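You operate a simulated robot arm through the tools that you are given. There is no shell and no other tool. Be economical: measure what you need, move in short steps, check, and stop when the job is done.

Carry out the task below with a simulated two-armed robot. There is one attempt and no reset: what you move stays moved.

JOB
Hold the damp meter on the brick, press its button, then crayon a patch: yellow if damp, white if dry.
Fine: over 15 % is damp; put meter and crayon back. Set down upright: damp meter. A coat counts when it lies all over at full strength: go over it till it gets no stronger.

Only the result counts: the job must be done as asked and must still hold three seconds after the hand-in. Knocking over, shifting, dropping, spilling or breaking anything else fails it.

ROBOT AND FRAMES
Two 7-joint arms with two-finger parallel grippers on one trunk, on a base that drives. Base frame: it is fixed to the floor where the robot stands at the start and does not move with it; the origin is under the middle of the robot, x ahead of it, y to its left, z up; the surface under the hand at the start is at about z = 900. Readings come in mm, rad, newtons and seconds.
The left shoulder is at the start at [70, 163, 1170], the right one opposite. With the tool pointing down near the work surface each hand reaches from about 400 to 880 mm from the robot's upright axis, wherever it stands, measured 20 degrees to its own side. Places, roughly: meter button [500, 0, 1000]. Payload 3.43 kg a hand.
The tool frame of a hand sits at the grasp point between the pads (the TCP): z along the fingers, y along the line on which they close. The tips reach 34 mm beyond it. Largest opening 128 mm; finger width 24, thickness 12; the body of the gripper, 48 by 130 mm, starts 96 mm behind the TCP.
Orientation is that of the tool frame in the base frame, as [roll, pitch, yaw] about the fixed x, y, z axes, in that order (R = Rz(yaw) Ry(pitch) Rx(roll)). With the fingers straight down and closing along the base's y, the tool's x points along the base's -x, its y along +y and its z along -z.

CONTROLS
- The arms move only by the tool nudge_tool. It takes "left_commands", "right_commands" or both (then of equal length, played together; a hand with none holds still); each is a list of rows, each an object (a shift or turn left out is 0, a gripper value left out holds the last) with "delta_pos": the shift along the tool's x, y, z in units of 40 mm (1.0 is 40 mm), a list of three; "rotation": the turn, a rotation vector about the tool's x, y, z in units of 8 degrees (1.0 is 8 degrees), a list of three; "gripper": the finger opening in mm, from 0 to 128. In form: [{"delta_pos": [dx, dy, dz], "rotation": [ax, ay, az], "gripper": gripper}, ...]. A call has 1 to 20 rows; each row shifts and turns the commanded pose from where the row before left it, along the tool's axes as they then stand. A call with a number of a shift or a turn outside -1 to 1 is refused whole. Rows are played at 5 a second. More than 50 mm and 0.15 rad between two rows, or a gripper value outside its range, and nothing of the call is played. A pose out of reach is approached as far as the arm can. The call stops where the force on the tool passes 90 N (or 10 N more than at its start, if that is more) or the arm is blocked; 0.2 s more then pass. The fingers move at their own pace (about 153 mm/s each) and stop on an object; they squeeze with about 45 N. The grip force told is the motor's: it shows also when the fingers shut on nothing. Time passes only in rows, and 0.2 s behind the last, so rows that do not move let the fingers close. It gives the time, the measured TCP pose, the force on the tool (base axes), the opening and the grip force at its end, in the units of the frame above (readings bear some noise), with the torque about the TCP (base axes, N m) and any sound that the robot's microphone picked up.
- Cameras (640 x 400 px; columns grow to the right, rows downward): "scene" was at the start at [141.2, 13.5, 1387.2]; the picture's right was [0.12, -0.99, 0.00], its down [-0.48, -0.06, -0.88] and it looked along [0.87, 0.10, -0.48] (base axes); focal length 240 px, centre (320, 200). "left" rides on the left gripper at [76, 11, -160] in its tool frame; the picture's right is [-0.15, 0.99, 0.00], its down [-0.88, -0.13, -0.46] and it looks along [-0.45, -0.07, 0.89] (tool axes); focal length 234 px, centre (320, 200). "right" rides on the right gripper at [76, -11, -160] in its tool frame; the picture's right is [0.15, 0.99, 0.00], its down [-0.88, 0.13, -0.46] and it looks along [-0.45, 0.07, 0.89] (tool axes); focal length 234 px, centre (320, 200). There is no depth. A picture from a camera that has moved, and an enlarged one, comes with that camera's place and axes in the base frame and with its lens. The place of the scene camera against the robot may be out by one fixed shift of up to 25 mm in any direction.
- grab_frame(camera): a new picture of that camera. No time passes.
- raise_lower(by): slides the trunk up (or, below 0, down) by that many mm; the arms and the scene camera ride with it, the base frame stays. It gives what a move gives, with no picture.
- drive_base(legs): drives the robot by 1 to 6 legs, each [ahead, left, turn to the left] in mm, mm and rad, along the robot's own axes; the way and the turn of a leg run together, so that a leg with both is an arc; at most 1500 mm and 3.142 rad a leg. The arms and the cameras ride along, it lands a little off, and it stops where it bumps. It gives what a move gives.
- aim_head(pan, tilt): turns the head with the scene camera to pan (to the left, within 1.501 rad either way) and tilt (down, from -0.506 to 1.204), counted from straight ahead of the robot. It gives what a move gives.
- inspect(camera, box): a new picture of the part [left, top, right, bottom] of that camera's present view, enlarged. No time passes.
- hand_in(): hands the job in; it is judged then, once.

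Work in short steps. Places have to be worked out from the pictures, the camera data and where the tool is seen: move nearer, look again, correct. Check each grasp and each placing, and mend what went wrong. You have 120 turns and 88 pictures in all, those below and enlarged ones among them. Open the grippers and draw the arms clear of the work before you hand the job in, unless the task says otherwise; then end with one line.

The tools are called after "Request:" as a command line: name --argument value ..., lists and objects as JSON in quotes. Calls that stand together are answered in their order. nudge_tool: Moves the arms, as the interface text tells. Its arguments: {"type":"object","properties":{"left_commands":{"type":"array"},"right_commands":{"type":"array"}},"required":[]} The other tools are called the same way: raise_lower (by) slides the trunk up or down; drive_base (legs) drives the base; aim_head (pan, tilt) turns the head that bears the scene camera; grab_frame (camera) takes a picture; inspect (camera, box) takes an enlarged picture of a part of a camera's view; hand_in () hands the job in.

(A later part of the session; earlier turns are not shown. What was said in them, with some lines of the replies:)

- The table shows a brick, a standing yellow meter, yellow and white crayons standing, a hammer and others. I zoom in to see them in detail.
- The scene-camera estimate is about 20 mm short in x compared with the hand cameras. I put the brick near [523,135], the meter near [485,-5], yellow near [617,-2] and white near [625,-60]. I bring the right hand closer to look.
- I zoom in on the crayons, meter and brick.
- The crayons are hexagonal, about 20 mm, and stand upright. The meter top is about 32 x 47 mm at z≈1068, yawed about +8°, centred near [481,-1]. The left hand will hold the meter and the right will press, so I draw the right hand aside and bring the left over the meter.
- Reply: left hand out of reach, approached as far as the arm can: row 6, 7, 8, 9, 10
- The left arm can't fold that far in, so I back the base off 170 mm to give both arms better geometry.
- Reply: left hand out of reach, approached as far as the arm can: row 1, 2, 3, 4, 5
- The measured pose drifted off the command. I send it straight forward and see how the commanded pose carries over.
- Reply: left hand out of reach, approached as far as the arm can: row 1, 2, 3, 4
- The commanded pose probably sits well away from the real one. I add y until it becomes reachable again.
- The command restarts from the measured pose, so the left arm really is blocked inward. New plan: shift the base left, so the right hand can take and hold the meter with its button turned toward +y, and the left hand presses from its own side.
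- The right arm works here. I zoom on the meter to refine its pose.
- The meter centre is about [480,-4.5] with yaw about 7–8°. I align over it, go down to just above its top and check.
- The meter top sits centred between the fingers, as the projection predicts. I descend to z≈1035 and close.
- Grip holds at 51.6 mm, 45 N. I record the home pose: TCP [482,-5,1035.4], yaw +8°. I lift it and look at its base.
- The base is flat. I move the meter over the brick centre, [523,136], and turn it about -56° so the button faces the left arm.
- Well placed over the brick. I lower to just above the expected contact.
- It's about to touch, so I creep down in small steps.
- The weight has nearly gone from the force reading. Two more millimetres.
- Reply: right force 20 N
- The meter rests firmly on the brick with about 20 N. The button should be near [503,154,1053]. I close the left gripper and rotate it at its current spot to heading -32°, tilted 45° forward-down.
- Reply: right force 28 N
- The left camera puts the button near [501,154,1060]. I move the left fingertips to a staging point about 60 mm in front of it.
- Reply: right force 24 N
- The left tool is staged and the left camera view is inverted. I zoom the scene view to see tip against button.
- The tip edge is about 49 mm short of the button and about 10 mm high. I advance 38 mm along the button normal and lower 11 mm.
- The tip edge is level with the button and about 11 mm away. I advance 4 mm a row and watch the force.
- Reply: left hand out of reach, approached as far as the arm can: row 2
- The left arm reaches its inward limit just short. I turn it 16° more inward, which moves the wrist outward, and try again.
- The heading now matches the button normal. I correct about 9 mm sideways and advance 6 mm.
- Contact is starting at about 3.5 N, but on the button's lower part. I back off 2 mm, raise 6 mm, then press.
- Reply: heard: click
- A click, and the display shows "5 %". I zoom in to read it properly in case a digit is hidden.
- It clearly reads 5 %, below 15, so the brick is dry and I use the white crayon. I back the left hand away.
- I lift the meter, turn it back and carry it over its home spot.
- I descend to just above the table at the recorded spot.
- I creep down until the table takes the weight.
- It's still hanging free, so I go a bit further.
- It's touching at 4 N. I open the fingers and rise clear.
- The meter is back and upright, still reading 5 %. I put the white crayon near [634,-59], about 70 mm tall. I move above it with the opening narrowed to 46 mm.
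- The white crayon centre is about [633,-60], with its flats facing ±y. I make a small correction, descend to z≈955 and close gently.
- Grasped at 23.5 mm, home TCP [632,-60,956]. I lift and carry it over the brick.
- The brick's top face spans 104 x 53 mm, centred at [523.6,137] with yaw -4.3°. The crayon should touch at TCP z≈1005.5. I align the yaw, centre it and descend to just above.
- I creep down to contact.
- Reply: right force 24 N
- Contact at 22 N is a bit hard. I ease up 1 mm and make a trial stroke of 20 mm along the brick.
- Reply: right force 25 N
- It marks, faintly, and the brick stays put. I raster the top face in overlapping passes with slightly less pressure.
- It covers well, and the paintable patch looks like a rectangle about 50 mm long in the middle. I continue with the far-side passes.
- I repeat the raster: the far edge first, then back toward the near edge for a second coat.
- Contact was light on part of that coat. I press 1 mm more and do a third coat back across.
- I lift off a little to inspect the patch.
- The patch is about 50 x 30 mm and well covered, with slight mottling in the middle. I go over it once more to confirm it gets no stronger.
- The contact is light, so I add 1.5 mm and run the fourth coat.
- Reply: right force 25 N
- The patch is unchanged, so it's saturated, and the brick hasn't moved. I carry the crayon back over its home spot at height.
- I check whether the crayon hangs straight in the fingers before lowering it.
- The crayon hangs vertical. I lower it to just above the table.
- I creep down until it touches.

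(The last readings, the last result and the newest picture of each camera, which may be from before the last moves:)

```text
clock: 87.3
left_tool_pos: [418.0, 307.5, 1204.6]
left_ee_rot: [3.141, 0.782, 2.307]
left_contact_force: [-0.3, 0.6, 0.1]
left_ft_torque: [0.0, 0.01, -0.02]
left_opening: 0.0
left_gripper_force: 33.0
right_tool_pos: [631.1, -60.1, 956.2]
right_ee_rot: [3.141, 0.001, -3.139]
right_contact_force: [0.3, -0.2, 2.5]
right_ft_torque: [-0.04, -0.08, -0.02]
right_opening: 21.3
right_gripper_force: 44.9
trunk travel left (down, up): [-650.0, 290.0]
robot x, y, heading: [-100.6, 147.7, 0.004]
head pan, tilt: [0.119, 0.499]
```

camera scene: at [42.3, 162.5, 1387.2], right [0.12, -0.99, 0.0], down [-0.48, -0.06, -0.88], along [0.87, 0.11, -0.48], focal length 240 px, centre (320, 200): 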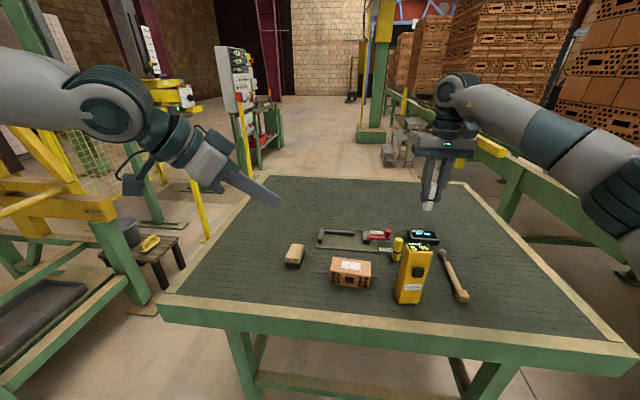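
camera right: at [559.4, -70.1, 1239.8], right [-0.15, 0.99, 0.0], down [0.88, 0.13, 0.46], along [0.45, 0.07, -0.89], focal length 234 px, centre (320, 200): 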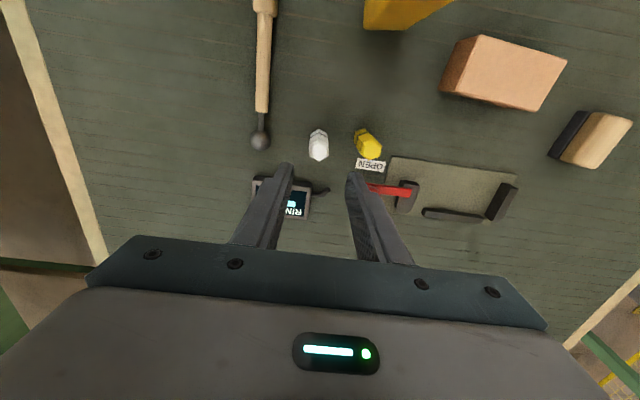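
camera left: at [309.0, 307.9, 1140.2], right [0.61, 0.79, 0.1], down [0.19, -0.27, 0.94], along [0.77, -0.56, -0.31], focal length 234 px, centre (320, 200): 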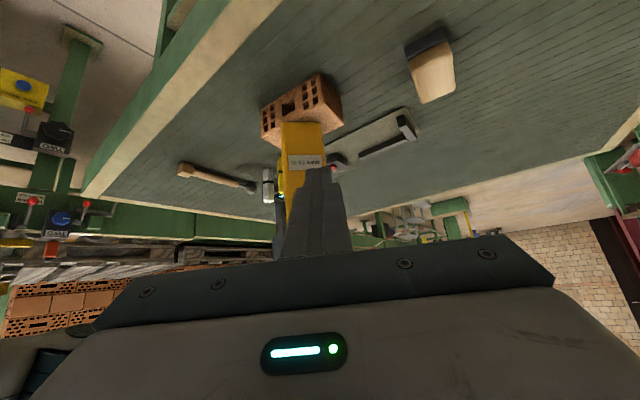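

It has touched down at 2.5 N. I open to 44 mm and rise straight up.

Request:
nudge_tool --right_commands '[{"gripper": 44}, {}, {"delta_pos": [0, 0, -0.5]}, {"delta_pos": [0, 0, -0.9]}, {"delta_pos": [0, 0, -0.9]}, {"delta_pos": [0, 0, -0.9]}, {"delta_pos": [0, 0, -0.9]}, {"delta_pos": [0, 0, -0.9]}, {"delta_pos": [0, -0.8, -0.5]}, {"delta_pos": [0, -0.8, -0.5], "gripper": 100}, {"delta_pos": [0, -0.8, -0.3]}, {"delta_pos": [0, -0.8, 0]}, {}]' --left_commands '[{"gripper": 60}, {}, {"delta_pos": [0, 0, -0.5]}, {"delta_pos": [0, 0, -0.5]}, {"delta_pos": [0, 0, -0.5]}, {}, {}, {}, {}, {}, {}, {}, {}]'

Request:
grab_frame --camera "scene"

Request:
inspect --camera "scene" --box '[280, 215, 480, 315]'

```text
clock: 90.1
left_tool_pos: [392.0, 340.4, 1245.1]
left_ee_rot: [-3.141, 0.781, 2.309]
left_contact_force: [0.2, -0.3, 0.3]
left_ft_torque: [-0.02, 0.03, -0.01]
left_opening: 59.9
left_gripper_force: 0.1
right_tool_pos: [631.8, -188.8, 1209.3]
right_ee_rot: [-3.14, -0.001, -3.14]
right_contact_force: [-0.2, -1.3, -0.1]
right_ft_torque: [-0.03, 0.04, -0.02]
right_opening: 99.9
right_gripper_force: 0.0
trunk travel left (down, up): [-650.0, 290.0]
robot x, y, heading: [-100.8, 148.7, 0.001]
head pan, tilt: [0.119, 0.499]
```

```text
32 pictures are left
camera scene: at [42.3, 162.8, 1387.2], right [0.12, -0.99, 0.0], down [-0.48, -0.06, -0.88], along [0.87, 0.11, -0.48], focal length 240 px, centre (320, 200)
```

scene: 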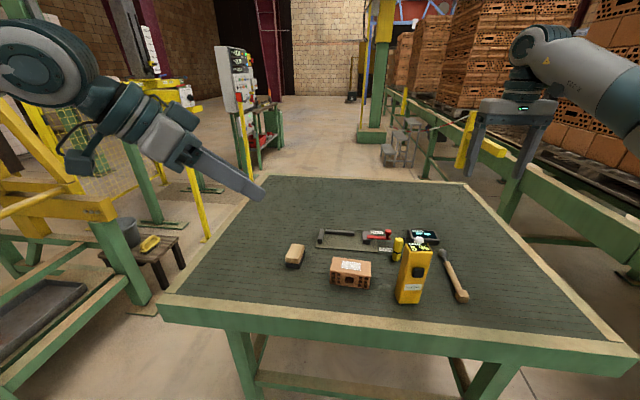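

```text
3.20 times, centred on (380, 265) of scene
camera zoom: at [42.3, 162.8, 1387.2], right [0.12, -0.99, 0.0], down [-0.48, -0.06, -0.88], along [0.87, 0.11, -0.48], focal length 768 px, centre (128, -8)
```

zoom: 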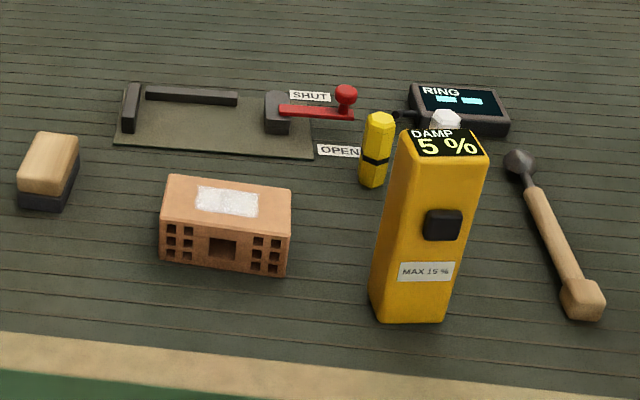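

Everything looks in place. I check the white crayon and the patch from the right camera.

Request:
grab_frame --camera "right"

Request:
inspect --camera "right" --box '[360, 60, 580, 190]'

```text
30 pictures are left
camera right: at [556.8, -199.6, 1367.3], right [-0.15, 0.99, 0.0], down [0.88, 0.13, 0.45], along [0.45, 0.07, -0.89], focal length 234 px, centre (320, 200)
```

right: 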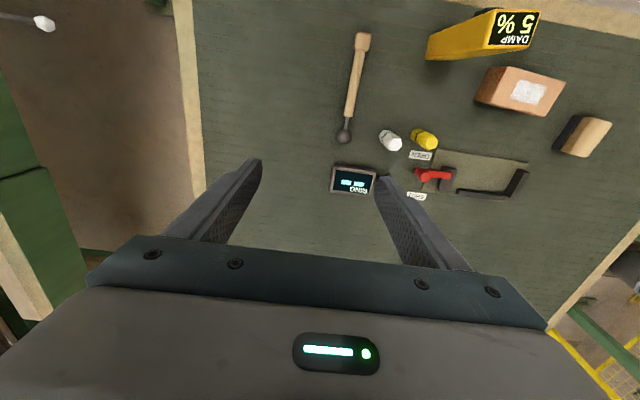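

```text
2.91 times, centred on (470, 125) of right
camera zoom: at [556.8, -199.6, 1367.3], right [-0.15, 0.99, 0.0], down [0.88, 0.13, 0.45], along [0.45, 0.07, -0.89], focal length 681 px, centre (-116, 418)
```

zoom: 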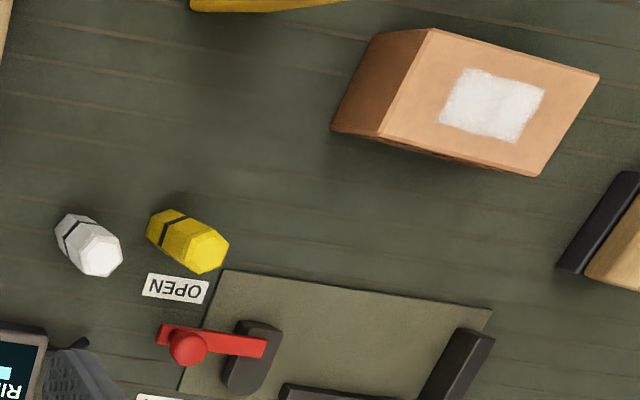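

The meter and crayon both stand upright at their places, the patch is solid white, the grippers are open and the arms are clear. I hand in.

Request:
hand_in

```text
The job is handed in.
```

The meter read 5 % on the brick, which is dry, so I crayoned a full white patch on its top face, and the meter (upright) and white crayon are back in their places.
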